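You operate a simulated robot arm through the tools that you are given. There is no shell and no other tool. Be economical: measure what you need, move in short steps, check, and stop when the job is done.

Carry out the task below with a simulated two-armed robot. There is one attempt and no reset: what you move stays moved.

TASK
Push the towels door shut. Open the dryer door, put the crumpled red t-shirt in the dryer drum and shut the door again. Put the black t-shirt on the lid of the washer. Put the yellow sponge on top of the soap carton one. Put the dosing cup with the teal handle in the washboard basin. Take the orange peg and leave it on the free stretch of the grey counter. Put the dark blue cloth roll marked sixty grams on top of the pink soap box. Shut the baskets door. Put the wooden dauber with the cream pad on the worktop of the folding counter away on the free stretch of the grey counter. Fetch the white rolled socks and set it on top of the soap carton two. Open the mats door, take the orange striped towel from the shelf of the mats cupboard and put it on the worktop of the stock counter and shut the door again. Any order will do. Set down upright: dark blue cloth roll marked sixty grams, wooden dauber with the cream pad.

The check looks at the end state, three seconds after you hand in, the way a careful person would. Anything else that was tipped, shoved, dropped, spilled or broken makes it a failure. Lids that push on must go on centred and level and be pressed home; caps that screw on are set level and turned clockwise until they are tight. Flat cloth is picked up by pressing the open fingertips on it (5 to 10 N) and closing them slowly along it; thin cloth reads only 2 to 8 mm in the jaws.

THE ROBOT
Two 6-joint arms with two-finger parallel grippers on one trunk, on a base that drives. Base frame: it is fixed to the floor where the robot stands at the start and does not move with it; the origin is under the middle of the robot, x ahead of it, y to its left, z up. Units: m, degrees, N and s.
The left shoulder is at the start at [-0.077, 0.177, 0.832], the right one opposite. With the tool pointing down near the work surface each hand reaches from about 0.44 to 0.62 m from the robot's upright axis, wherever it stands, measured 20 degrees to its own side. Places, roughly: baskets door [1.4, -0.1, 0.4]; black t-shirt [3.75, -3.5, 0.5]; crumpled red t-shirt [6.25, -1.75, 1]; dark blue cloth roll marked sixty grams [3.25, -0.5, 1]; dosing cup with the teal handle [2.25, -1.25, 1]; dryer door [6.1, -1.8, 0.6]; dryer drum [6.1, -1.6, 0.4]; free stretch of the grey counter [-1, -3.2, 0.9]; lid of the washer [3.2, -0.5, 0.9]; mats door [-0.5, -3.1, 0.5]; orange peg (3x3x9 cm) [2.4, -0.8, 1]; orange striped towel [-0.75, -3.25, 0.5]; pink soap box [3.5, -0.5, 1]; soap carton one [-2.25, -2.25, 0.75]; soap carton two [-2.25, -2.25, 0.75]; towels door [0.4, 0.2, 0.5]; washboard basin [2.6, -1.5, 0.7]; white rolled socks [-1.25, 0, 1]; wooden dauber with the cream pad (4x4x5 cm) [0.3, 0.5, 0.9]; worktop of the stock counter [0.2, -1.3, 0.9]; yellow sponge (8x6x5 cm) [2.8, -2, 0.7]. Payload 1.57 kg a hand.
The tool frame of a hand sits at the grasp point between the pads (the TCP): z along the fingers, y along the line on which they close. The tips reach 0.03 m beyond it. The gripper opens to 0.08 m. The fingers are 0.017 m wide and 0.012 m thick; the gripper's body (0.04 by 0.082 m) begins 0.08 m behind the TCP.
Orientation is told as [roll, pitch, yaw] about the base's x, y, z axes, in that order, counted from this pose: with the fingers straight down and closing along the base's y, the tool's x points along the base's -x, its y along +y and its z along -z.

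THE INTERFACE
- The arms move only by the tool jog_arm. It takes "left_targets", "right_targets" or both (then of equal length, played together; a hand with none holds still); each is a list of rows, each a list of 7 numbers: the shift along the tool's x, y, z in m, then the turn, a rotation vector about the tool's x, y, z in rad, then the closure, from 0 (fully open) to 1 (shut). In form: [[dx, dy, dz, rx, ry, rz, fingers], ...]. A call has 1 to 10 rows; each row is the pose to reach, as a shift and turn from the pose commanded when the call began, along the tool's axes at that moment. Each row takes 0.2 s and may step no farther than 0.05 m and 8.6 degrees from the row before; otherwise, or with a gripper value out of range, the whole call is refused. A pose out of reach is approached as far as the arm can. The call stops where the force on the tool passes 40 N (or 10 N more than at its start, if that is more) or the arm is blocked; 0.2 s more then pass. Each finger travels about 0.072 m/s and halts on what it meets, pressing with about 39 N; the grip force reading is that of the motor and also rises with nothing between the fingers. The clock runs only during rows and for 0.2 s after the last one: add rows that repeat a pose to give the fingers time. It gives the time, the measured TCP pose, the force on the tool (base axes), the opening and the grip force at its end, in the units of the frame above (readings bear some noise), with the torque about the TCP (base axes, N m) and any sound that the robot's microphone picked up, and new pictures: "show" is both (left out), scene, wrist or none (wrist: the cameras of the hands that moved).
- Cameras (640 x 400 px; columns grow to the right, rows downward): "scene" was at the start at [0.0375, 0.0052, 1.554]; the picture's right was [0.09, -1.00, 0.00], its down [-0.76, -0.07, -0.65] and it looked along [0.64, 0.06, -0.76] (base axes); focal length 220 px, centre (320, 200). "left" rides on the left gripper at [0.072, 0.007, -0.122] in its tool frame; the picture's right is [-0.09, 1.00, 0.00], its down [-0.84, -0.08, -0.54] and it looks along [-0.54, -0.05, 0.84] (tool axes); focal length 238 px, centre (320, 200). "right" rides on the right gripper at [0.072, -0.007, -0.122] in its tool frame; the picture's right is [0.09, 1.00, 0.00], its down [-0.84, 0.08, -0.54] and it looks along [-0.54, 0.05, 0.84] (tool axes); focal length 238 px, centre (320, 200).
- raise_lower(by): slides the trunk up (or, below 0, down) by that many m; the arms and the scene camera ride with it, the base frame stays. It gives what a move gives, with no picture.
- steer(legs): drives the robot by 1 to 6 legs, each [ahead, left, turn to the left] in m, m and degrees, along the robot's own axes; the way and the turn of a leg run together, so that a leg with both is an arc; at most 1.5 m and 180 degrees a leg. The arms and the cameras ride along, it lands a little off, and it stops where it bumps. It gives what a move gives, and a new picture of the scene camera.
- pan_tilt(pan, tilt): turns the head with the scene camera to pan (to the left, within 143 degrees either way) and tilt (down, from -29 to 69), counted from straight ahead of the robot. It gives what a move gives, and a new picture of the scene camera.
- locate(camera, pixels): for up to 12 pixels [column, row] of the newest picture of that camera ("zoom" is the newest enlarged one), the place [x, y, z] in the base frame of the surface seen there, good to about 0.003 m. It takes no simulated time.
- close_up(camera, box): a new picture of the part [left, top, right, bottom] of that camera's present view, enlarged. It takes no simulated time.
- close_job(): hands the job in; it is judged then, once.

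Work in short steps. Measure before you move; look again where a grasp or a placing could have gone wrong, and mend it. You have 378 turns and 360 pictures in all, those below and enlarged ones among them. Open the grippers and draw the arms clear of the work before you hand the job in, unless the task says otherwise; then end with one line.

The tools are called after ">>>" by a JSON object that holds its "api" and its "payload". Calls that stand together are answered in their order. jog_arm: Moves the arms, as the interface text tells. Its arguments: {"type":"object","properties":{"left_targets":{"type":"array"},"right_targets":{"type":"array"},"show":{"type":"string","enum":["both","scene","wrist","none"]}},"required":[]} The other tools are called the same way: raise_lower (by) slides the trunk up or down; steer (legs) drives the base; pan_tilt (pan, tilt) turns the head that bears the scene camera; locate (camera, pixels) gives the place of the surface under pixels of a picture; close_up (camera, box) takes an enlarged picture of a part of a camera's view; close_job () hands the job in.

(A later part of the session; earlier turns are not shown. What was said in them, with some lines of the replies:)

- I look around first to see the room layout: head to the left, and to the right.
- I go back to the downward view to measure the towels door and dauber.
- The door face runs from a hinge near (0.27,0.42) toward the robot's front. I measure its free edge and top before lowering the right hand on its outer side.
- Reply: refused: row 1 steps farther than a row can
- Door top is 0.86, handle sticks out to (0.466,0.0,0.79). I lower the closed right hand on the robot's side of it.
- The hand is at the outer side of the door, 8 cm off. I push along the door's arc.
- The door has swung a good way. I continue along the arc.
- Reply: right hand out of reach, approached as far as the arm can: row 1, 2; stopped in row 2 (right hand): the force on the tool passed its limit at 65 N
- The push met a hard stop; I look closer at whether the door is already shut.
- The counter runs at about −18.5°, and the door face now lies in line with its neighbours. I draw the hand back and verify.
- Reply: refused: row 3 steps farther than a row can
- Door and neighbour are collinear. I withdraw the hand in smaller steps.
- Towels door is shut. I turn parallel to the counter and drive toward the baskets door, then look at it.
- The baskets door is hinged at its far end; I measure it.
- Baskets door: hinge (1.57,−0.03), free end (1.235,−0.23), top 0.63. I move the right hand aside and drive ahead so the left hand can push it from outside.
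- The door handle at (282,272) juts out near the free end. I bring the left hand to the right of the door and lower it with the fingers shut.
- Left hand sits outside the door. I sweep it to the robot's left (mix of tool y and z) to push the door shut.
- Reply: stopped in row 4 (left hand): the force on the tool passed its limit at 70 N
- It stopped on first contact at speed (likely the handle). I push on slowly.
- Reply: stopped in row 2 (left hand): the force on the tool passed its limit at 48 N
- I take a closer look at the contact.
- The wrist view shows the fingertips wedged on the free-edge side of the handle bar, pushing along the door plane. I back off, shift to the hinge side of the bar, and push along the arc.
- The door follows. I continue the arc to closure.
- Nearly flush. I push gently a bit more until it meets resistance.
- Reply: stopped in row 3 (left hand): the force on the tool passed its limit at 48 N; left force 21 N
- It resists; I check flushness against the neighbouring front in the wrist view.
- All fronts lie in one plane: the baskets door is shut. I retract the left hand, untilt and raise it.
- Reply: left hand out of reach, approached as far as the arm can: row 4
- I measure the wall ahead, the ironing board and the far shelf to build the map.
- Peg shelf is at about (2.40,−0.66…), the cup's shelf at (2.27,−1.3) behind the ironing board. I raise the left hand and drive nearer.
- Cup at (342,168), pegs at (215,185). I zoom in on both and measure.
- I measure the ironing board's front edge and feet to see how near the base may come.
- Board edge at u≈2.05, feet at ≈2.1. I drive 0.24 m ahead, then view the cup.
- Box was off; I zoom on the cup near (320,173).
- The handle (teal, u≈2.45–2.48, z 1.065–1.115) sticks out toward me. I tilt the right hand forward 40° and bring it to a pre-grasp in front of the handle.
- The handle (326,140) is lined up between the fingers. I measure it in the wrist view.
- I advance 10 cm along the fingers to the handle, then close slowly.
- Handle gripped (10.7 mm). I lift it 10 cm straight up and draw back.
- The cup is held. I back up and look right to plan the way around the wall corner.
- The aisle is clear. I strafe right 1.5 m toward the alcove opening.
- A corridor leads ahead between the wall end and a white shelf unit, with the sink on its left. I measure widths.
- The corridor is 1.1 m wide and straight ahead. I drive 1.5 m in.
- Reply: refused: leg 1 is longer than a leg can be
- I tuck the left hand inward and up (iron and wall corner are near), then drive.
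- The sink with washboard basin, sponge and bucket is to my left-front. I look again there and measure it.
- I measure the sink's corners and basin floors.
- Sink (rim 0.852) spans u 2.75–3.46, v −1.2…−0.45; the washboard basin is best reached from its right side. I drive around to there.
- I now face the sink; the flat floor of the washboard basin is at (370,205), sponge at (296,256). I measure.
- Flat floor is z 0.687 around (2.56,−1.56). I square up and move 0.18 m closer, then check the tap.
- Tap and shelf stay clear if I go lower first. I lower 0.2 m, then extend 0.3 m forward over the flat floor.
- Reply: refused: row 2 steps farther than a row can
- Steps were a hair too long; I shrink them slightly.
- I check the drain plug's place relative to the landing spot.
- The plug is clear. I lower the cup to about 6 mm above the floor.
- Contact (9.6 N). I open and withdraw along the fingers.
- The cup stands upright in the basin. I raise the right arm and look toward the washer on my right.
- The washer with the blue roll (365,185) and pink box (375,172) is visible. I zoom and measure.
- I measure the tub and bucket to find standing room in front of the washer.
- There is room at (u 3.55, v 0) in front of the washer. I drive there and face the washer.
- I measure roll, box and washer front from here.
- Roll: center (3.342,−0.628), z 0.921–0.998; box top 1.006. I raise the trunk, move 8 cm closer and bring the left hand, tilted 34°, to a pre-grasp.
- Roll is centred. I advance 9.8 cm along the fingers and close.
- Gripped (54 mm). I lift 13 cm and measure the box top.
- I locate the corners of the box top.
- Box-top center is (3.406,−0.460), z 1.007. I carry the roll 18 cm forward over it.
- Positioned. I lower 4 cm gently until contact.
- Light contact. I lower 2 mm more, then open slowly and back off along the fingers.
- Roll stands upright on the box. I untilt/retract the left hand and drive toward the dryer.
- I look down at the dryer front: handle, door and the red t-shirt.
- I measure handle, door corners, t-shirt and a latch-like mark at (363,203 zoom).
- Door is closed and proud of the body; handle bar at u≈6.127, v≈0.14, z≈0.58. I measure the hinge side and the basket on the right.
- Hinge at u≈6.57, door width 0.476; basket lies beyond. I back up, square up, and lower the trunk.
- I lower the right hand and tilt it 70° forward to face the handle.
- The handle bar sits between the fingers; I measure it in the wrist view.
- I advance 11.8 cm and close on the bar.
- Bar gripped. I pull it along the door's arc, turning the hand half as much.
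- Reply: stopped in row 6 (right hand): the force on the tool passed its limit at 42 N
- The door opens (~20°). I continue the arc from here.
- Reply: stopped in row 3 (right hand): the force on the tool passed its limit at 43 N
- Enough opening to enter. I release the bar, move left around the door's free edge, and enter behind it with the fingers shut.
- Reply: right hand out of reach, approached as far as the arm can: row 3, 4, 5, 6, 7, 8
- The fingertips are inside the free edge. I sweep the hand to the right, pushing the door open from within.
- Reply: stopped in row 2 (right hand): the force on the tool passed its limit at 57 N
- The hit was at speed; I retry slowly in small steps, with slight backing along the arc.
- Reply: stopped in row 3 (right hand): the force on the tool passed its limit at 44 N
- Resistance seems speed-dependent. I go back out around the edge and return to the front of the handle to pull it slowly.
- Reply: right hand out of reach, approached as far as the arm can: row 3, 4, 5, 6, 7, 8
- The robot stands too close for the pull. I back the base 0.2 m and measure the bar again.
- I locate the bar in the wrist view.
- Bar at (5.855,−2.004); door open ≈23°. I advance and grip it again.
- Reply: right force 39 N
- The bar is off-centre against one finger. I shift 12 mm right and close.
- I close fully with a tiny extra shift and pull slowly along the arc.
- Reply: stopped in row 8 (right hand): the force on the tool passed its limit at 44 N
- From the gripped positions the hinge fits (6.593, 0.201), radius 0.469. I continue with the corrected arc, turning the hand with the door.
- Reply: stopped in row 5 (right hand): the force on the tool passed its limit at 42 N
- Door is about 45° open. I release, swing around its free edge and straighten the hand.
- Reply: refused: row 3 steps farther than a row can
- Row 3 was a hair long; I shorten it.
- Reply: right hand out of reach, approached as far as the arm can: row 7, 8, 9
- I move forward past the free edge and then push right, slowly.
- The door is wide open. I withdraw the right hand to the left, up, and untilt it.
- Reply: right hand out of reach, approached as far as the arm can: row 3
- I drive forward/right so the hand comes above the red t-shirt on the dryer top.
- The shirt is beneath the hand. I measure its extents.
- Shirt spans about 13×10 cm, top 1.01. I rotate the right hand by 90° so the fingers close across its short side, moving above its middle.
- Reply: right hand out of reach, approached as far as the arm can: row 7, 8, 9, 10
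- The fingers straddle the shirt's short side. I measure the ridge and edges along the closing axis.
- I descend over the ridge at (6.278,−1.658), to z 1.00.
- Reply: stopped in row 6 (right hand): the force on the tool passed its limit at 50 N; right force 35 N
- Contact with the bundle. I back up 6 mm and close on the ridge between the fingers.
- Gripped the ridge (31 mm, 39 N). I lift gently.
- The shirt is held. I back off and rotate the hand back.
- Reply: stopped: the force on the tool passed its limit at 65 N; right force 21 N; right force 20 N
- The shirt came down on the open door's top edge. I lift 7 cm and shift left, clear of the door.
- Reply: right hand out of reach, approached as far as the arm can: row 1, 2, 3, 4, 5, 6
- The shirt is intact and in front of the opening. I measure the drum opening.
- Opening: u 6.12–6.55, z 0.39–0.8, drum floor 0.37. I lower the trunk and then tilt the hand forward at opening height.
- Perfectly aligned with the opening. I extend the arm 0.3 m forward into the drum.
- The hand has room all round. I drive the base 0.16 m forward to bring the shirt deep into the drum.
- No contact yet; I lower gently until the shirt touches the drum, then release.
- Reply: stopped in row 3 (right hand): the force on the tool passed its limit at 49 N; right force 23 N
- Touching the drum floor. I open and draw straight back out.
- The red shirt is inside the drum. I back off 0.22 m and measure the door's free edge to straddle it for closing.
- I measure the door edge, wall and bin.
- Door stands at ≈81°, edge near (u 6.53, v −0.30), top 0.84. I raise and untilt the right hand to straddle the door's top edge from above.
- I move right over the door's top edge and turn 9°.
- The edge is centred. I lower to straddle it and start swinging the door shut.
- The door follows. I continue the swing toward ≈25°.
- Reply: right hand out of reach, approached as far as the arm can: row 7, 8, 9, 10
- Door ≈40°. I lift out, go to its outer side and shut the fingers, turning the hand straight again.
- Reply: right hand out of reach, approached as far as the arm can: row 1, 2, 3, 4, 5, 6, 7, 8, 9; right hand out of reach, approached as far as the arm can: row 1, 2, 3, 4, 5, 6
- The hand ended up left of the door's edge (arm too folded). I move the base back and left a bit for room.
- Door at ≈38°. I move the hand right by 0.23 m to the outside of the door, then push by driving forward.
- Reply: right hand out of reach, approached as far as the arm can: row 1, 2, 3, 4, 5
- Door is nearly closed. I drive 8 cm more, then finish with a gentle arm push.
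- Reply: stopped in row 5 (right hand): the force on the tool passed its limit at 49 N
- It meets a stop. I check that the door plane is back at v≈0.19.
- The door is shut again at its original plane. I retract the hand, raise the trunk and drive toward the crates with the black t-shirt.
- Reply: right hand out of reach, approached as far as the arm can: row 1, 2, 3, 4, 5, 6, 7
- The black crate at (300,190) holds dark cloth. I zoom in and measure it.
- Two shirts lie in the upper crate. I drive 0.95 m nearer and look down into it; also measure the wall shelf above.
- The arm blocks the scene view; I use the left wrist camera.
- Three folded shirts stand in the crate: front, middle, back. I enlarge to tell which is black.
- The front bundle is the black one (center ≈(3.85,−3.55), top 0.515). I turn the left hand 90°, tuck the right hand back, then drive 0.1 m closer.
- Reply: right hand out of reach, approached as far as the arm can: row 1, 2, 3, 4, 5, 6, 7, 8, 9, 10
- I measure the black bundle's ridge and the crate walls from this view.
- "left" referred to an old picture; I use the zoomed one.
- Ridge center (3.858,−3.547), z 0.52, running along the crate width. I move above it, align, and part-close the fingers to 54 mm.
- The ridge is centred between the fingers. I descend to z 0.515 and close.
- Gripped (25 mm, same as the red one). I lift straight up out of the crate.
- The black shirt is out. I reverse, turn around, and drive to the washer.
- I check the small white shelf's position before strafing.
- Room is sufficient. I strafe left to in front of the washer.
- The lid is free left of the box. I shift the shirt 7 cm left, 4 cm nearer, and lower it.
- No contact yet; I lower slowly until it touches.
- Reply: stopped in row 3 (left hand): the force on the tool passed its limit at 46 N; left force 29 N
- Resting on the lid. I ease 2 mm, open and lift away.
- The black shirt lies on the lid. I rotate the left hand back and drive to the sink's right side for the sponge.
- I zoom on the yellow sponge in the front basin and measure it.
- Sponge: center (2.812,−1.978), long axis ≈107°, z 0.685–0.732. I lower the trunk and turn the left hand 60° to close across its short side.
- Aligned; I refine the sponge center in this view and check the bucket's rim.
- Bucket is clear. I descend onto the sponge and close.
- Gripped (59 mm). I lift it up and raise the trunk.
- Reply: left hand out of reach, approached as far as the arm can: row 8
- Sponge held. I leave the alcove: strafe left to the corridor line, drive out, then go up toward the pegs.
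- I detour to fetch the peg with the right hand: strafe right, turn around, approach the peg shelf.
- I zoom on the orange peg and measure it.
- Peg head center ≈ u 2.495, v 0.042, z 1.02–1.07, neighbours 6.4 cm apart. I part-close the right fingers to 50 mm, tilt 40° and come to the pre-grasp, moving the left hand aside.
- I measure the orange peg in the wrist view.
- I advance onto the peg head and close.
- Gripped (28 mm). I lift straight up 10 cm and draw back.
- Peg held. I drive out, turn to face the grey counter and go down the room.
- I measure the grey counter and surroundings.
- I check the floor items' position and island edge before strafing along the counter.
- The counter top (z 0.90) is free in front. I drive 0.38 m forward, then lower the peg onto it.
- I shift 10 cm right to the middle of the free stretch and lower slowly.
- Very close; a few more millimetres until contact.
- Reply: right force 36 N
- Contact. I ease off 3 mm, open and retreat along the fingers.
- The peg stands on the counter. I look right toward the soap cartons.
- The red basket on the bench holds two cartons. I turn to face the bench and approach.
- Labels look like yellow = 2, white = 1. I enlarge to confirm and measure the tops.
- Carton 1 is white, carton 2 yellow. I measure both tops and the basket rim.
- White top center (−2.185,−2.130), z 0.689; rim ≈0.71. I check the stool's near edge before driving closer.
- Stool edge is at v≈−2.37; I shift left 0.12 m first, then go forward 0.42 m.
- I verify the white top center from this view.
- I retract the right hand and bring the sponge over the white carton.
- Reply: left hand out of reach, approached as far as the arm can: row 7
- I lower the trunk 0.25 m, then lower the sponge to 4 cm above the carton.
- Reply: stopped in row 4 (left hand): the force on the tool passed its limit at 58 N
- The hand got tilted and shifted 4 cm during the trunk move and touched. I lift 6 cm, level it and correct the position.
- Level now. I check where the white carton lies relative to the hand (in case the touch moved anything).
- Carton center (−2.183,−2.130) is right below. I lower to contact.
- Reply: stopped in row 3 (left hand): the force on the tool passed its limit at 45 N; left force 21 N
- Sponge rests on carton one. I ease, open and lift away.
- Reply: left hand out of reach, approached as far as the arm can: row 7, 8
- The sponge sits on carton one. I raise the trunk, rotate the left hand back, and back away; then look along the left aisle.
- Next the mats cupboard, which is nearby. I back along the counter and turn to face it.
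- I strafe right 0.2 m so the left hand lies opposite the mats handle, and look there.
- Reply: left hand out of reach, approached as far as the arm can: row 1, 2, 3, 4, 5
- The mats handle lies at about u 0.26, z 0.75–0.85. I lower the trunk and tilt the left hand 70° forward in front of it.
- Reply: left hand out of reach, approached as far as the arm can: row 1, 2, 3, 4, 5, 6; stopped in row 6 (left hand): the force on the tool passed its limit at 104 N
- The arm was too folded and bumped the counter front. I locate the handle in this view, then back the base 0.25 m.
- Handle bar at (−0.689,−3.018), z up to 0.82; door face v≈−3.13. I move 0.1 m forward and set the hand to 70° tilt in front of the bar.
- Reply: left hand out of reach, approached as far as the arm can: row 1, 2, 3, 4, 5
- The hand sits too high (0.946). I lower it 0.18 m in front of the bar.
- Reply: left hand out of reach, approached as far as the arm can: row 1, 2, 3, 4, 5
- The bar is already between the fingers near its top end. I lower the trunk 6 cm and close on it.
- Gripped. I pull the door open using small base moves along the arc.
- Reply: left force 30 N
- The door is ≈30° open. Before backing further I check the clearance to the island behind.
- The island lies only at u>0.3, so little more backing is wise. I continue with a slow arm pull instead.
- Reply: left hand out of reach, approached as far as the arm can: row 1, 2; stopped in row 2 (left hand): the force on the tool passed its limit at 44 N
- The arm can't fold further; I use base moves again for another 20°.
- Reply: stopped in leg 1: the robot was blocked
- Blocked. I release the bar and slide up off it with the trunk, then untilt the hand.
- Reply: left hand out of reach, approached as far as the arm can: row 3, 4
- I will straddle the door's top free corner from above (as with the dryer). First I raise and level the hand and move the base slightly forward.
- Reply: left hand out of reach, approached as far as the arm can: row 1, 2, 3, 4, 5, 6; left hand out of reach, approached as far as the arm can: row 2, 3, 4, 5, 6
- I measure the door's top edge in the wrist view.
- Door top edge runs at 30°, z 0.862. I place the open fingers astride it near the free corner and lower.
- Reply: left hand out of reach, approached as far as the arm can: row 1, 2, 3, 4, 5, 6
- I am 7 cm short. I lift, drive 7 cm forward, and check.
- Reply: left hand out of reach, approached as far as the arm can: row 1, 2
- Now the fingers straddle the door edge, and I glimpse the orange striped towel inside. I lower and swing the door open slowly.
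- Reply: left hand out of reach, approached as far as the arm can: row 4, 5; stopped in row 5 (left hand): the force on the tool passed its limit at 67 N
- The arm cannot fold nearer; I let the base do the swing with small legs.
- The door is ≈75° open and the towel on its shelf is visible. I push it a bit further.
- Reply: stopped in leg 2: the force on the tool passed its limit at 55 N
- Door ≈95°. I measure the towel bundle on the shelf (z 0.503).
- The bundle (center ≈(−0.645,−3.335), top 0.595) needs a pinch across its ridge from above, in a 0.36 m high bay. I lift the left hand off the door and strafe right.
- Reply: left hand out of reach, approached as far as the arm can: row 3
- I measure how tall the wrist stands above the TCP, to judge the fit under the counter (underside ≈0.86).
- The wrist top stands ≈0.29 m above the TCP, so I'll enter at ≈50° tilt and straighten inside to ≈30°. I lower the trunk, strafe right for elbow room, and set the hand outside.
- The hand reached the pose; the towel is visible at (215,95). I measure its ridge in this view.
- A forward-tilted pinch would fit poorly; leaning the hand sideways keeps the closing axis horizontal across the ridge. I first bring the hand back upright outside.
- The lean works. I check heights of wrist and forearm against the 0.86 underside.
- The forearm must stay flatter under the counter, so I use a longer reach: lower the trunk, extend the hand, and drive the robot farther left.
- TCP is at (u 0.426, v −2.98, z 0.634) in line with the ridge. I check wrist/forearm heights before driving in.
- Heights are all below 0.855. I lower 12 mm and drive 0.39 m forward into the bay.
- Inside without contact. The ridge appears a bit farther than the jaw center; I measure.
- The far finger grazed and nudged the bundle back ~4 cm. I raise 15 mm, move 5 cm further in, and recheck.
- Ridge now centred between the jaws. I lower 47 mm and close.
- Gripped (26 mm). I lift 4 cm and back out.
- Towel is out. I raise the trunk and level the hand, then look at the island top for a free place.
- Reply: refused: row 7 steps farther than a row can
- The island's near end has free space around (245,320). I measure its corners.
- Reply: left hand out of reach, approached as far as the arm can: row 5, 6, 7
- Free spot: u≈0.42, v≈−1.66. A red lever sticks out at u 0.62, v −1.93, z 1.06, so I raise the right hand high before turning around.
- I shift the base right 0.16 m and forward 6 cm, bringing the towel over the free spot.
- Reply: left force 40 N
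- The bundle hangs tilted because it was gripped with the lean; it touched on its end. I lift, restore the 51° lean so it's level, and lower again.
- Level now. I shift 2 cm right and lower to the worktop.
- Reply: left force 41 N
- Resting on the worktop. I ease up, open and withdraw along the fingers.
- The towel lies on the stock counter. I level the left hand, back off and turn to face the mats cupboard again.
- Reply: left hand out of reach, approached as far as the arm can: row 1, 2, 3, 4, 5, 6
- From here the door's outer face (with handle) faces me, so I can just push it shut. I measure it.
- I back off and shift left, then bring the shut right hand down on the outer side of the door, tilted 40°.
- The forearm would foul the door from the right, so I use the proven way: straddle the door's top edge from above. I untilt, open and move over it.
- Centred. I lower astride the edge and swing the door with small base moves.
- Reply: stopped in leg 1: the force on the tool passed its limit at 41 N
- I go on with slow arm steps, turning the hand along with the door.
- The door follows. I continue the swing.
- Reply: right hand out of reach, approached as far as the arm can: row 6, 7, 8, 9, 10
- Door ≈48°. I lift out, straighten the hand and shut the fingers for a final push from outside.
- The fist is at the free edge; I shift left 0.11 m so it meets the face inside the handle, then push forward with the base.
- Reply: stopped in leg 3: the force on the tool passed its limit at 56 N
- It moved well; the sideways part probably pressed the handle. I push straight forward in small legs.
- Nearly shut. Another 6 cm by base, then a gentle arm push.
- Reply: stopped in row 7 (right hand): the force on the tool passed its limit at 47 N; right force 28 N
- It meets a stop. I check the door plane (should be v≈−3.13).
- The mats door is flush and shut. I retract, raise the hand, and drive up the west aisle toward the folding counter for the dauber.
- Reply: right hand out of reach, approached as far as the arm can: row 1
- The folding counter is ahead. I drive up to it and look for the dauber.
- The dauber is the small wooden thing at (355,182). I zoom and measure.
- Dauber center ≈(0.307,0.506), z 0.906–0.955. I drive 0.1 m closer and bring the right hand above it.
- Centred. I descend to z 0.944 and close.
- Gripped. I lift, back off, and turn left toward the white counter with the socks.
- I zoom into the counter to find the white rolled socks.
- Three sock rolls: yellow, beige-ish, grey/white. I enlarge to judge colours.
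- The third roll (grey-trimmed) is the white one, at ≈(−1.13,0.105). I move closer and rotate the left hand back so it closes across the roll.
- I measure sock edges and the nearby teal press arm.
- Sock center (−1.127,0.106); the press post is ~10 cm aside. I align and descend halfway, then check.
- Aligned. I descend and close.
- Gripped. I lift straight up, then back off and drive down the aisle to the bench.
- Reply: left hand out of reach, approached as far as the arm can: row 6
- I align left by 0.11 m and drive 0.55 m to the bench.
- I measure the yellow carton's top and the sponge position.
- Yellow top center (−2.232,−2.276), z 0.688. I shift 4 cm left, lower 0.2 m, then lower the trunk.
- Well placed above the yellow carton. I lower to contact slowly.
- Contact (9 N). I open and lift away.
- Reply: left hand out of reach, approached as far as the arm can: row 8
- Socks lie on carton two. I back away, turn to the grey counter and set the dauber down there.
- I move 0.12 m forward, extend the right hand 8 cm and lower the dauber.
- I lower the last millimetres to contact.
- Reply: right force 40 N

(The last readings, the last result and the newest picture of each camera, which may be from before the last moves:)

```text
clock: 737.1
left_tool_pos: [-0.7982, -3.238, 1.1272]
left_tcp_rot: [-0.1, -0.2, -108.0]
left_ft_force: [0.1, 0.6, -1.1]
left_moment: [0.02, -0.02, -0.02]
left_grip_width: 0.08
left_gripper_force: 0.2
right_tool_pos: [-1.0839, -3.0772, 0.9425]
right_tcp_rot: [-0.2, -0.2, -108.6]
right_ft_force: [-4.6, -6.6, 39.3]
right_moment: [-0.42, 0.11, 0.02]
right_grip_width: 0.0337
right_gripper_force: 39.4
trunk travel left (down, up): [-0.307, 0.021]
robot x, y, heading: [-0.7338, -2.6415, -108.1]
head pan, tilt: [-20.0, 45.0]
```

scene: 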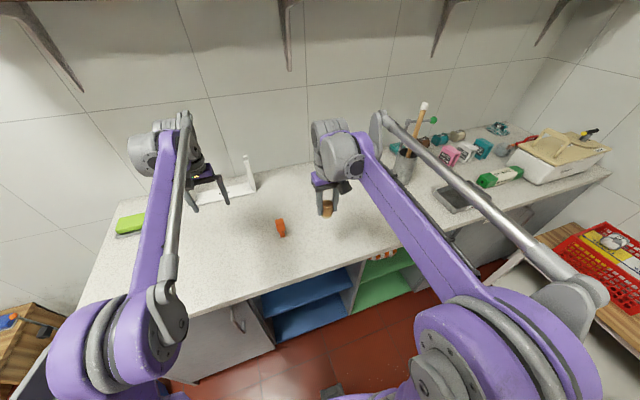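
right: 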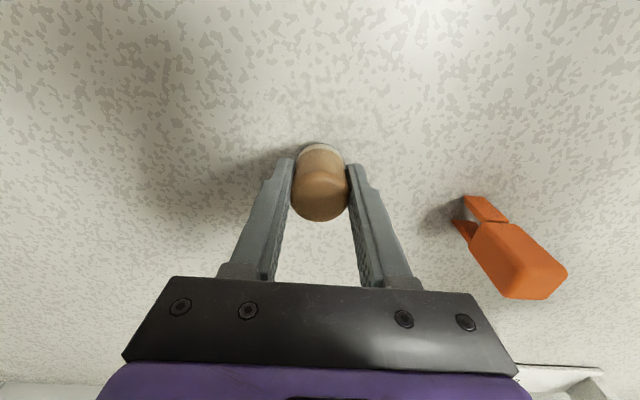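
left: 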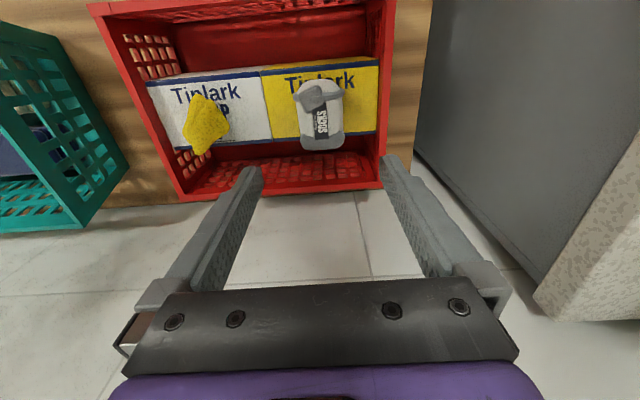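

Contact. I ease 3 mm, open and lift away.

>>> {"api": "jog_arm", "payload": {"right_targets": [[0, 0, -0.003, 0, 0, 0, 0.8], [0, 0, -0.003, 0, 0, 0, 0.5], [0, 0, -0.003, 0, 0, 0, 0.3], [0, 0, -0.03, 0, 0, 0, 0.3], [0, 0, -0.07, 0, 0, 0, 0.3], [0, 0, -0.115, 0, 0, 0, 0.2], [0.02, 0, -0.16, 0, 0, 0, 0], [0.06, 0, -0.18, 0, 0, 0, 0]], "show": "both"}}

```text
clock: 738.9
left_tool_pos: [-0.7982, -3.2381, 1.1252]
left_tcp_rot: [0.0, -0.2, -107.9]
left_ft_force: [-0.6, 0.2, -0.7]
left_moment: [-0.02, -0.01, -0.02]
left_grip_width: 0.0798
left_gripper_force: 0.2
right_tool_pos: [-1.0647, -3.0204, 1.1205]
right_tcp_rot: [-0.1, -0.2, -108.5]
right_ft_force: [-0.7, 0.4, 0.8]
right_moment: [-0.04, 0.0, -0.02]
right_grip_width: 0.0802
right_gripper_force: 0.1
trunk travel left (down, up): [-0.307, 0.021]
robot x, y, heading: [-0.7359, -2.6445, -108.2]
head pan, tilt: [-20.0, 45.0]
```

scene: 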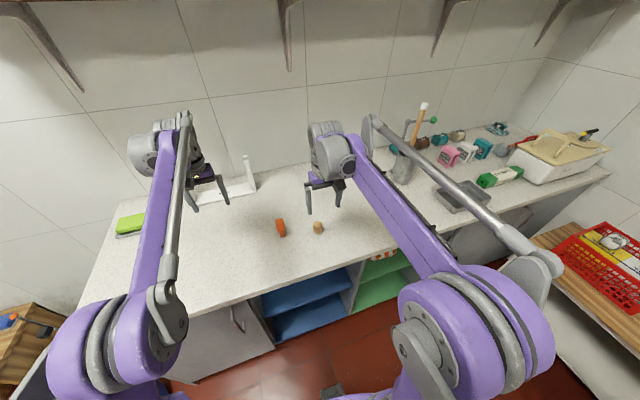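
right: 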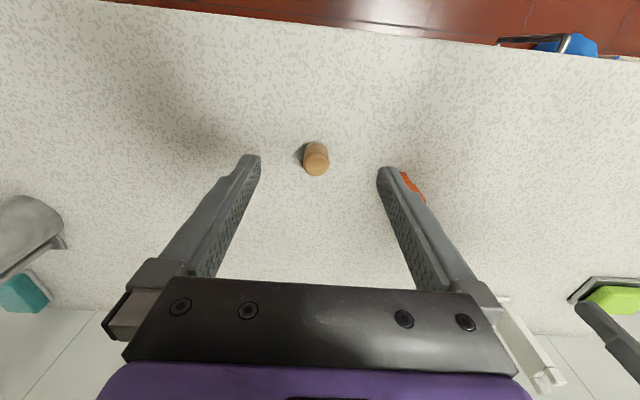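

I back away, and verify the dauber, peg, mats door, and basket.

>>> {"api": "steer", "payload": {"legs": [[-0.3, 0, 0]]}}

>>> {"api": "close_up", "payload": {"camera": "scene", "box": [200, 120, 420, 300]}}

>>> {"api": "close_up", "payload": {"camera": "scene", "box": [480, 140, 640, 280]}}

```text
clock: 740.9
left_tool_pos: [-0.7044, -2.9508, 1.1252]
left_tcp_rot: [-0.1, -0.1, -107.8]
left_ft_force: [-0.5, -0.6, -0.1]
left_moment: [0.0, 0.04, 0.0]
left_grip_width: 0.0801
left_gripper_force: 0.0
right_tool_pos: [-0.9704, -2.7348, 1.1192]
right_tcp_rot: [-0.1, -0.2, -108.6]
right_ft_force: [0.0, -0.3, 0.2]
right_moment: [0.02, -0.02, -0.01]
right_grip_width: 0.08
right_gripper_force: 0.1
trunk travel left (down, up): [-0.307, 0.021]
robot x, y, heading: [-0.6412, -2.3527, -108.3]
head pan, tilt: [-20.0, 45.0]
```

scene: 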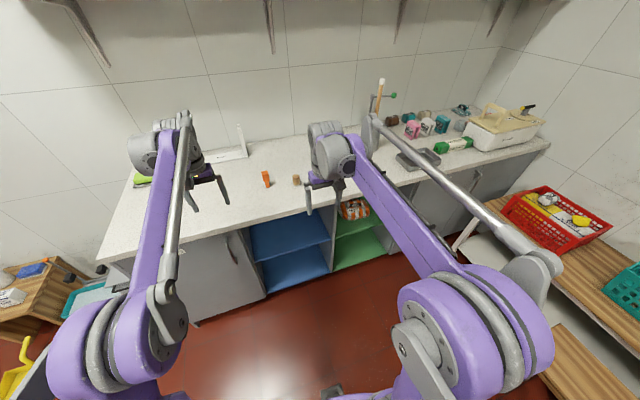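

```text
2.22 times, centred on (310, 210) of scene
```

zoom: 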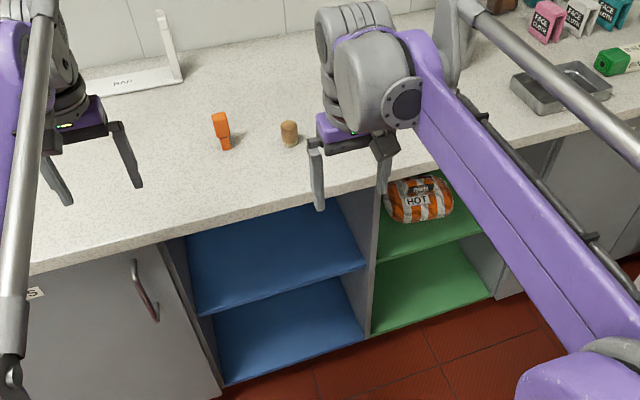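

```text
2.86 times, centred on (560, 210) of scene
```

zoom: 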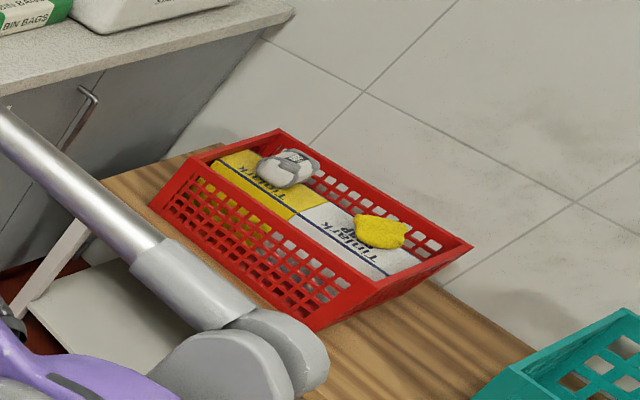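

Dauber and peg stand on the counter; sponge and socks sit on their cartons. One last check of the mats door plane.

>>> {"api": "locate", "payload": {"camera": "scene", "pixels": [[210, 260], [215, 300], [185, 270], [245, 280]]}}

```text
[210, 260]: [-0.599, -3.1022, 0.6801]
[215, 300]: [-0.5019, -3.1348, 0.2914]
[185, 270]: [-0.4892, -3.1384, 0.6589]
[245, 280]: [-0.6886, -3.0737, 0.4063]
```

The mats door is flush. All tasks are done, the grippers are open and the arms are clear, so I hand in.

>>> {"api": "close_job", "payload": {}}

```text
The job is handed in.
```

I finished every part of the job and handed it in. The doors are shut, the items are in their places, and the dark blue cloth roll and the wooden dauber are standing upright.
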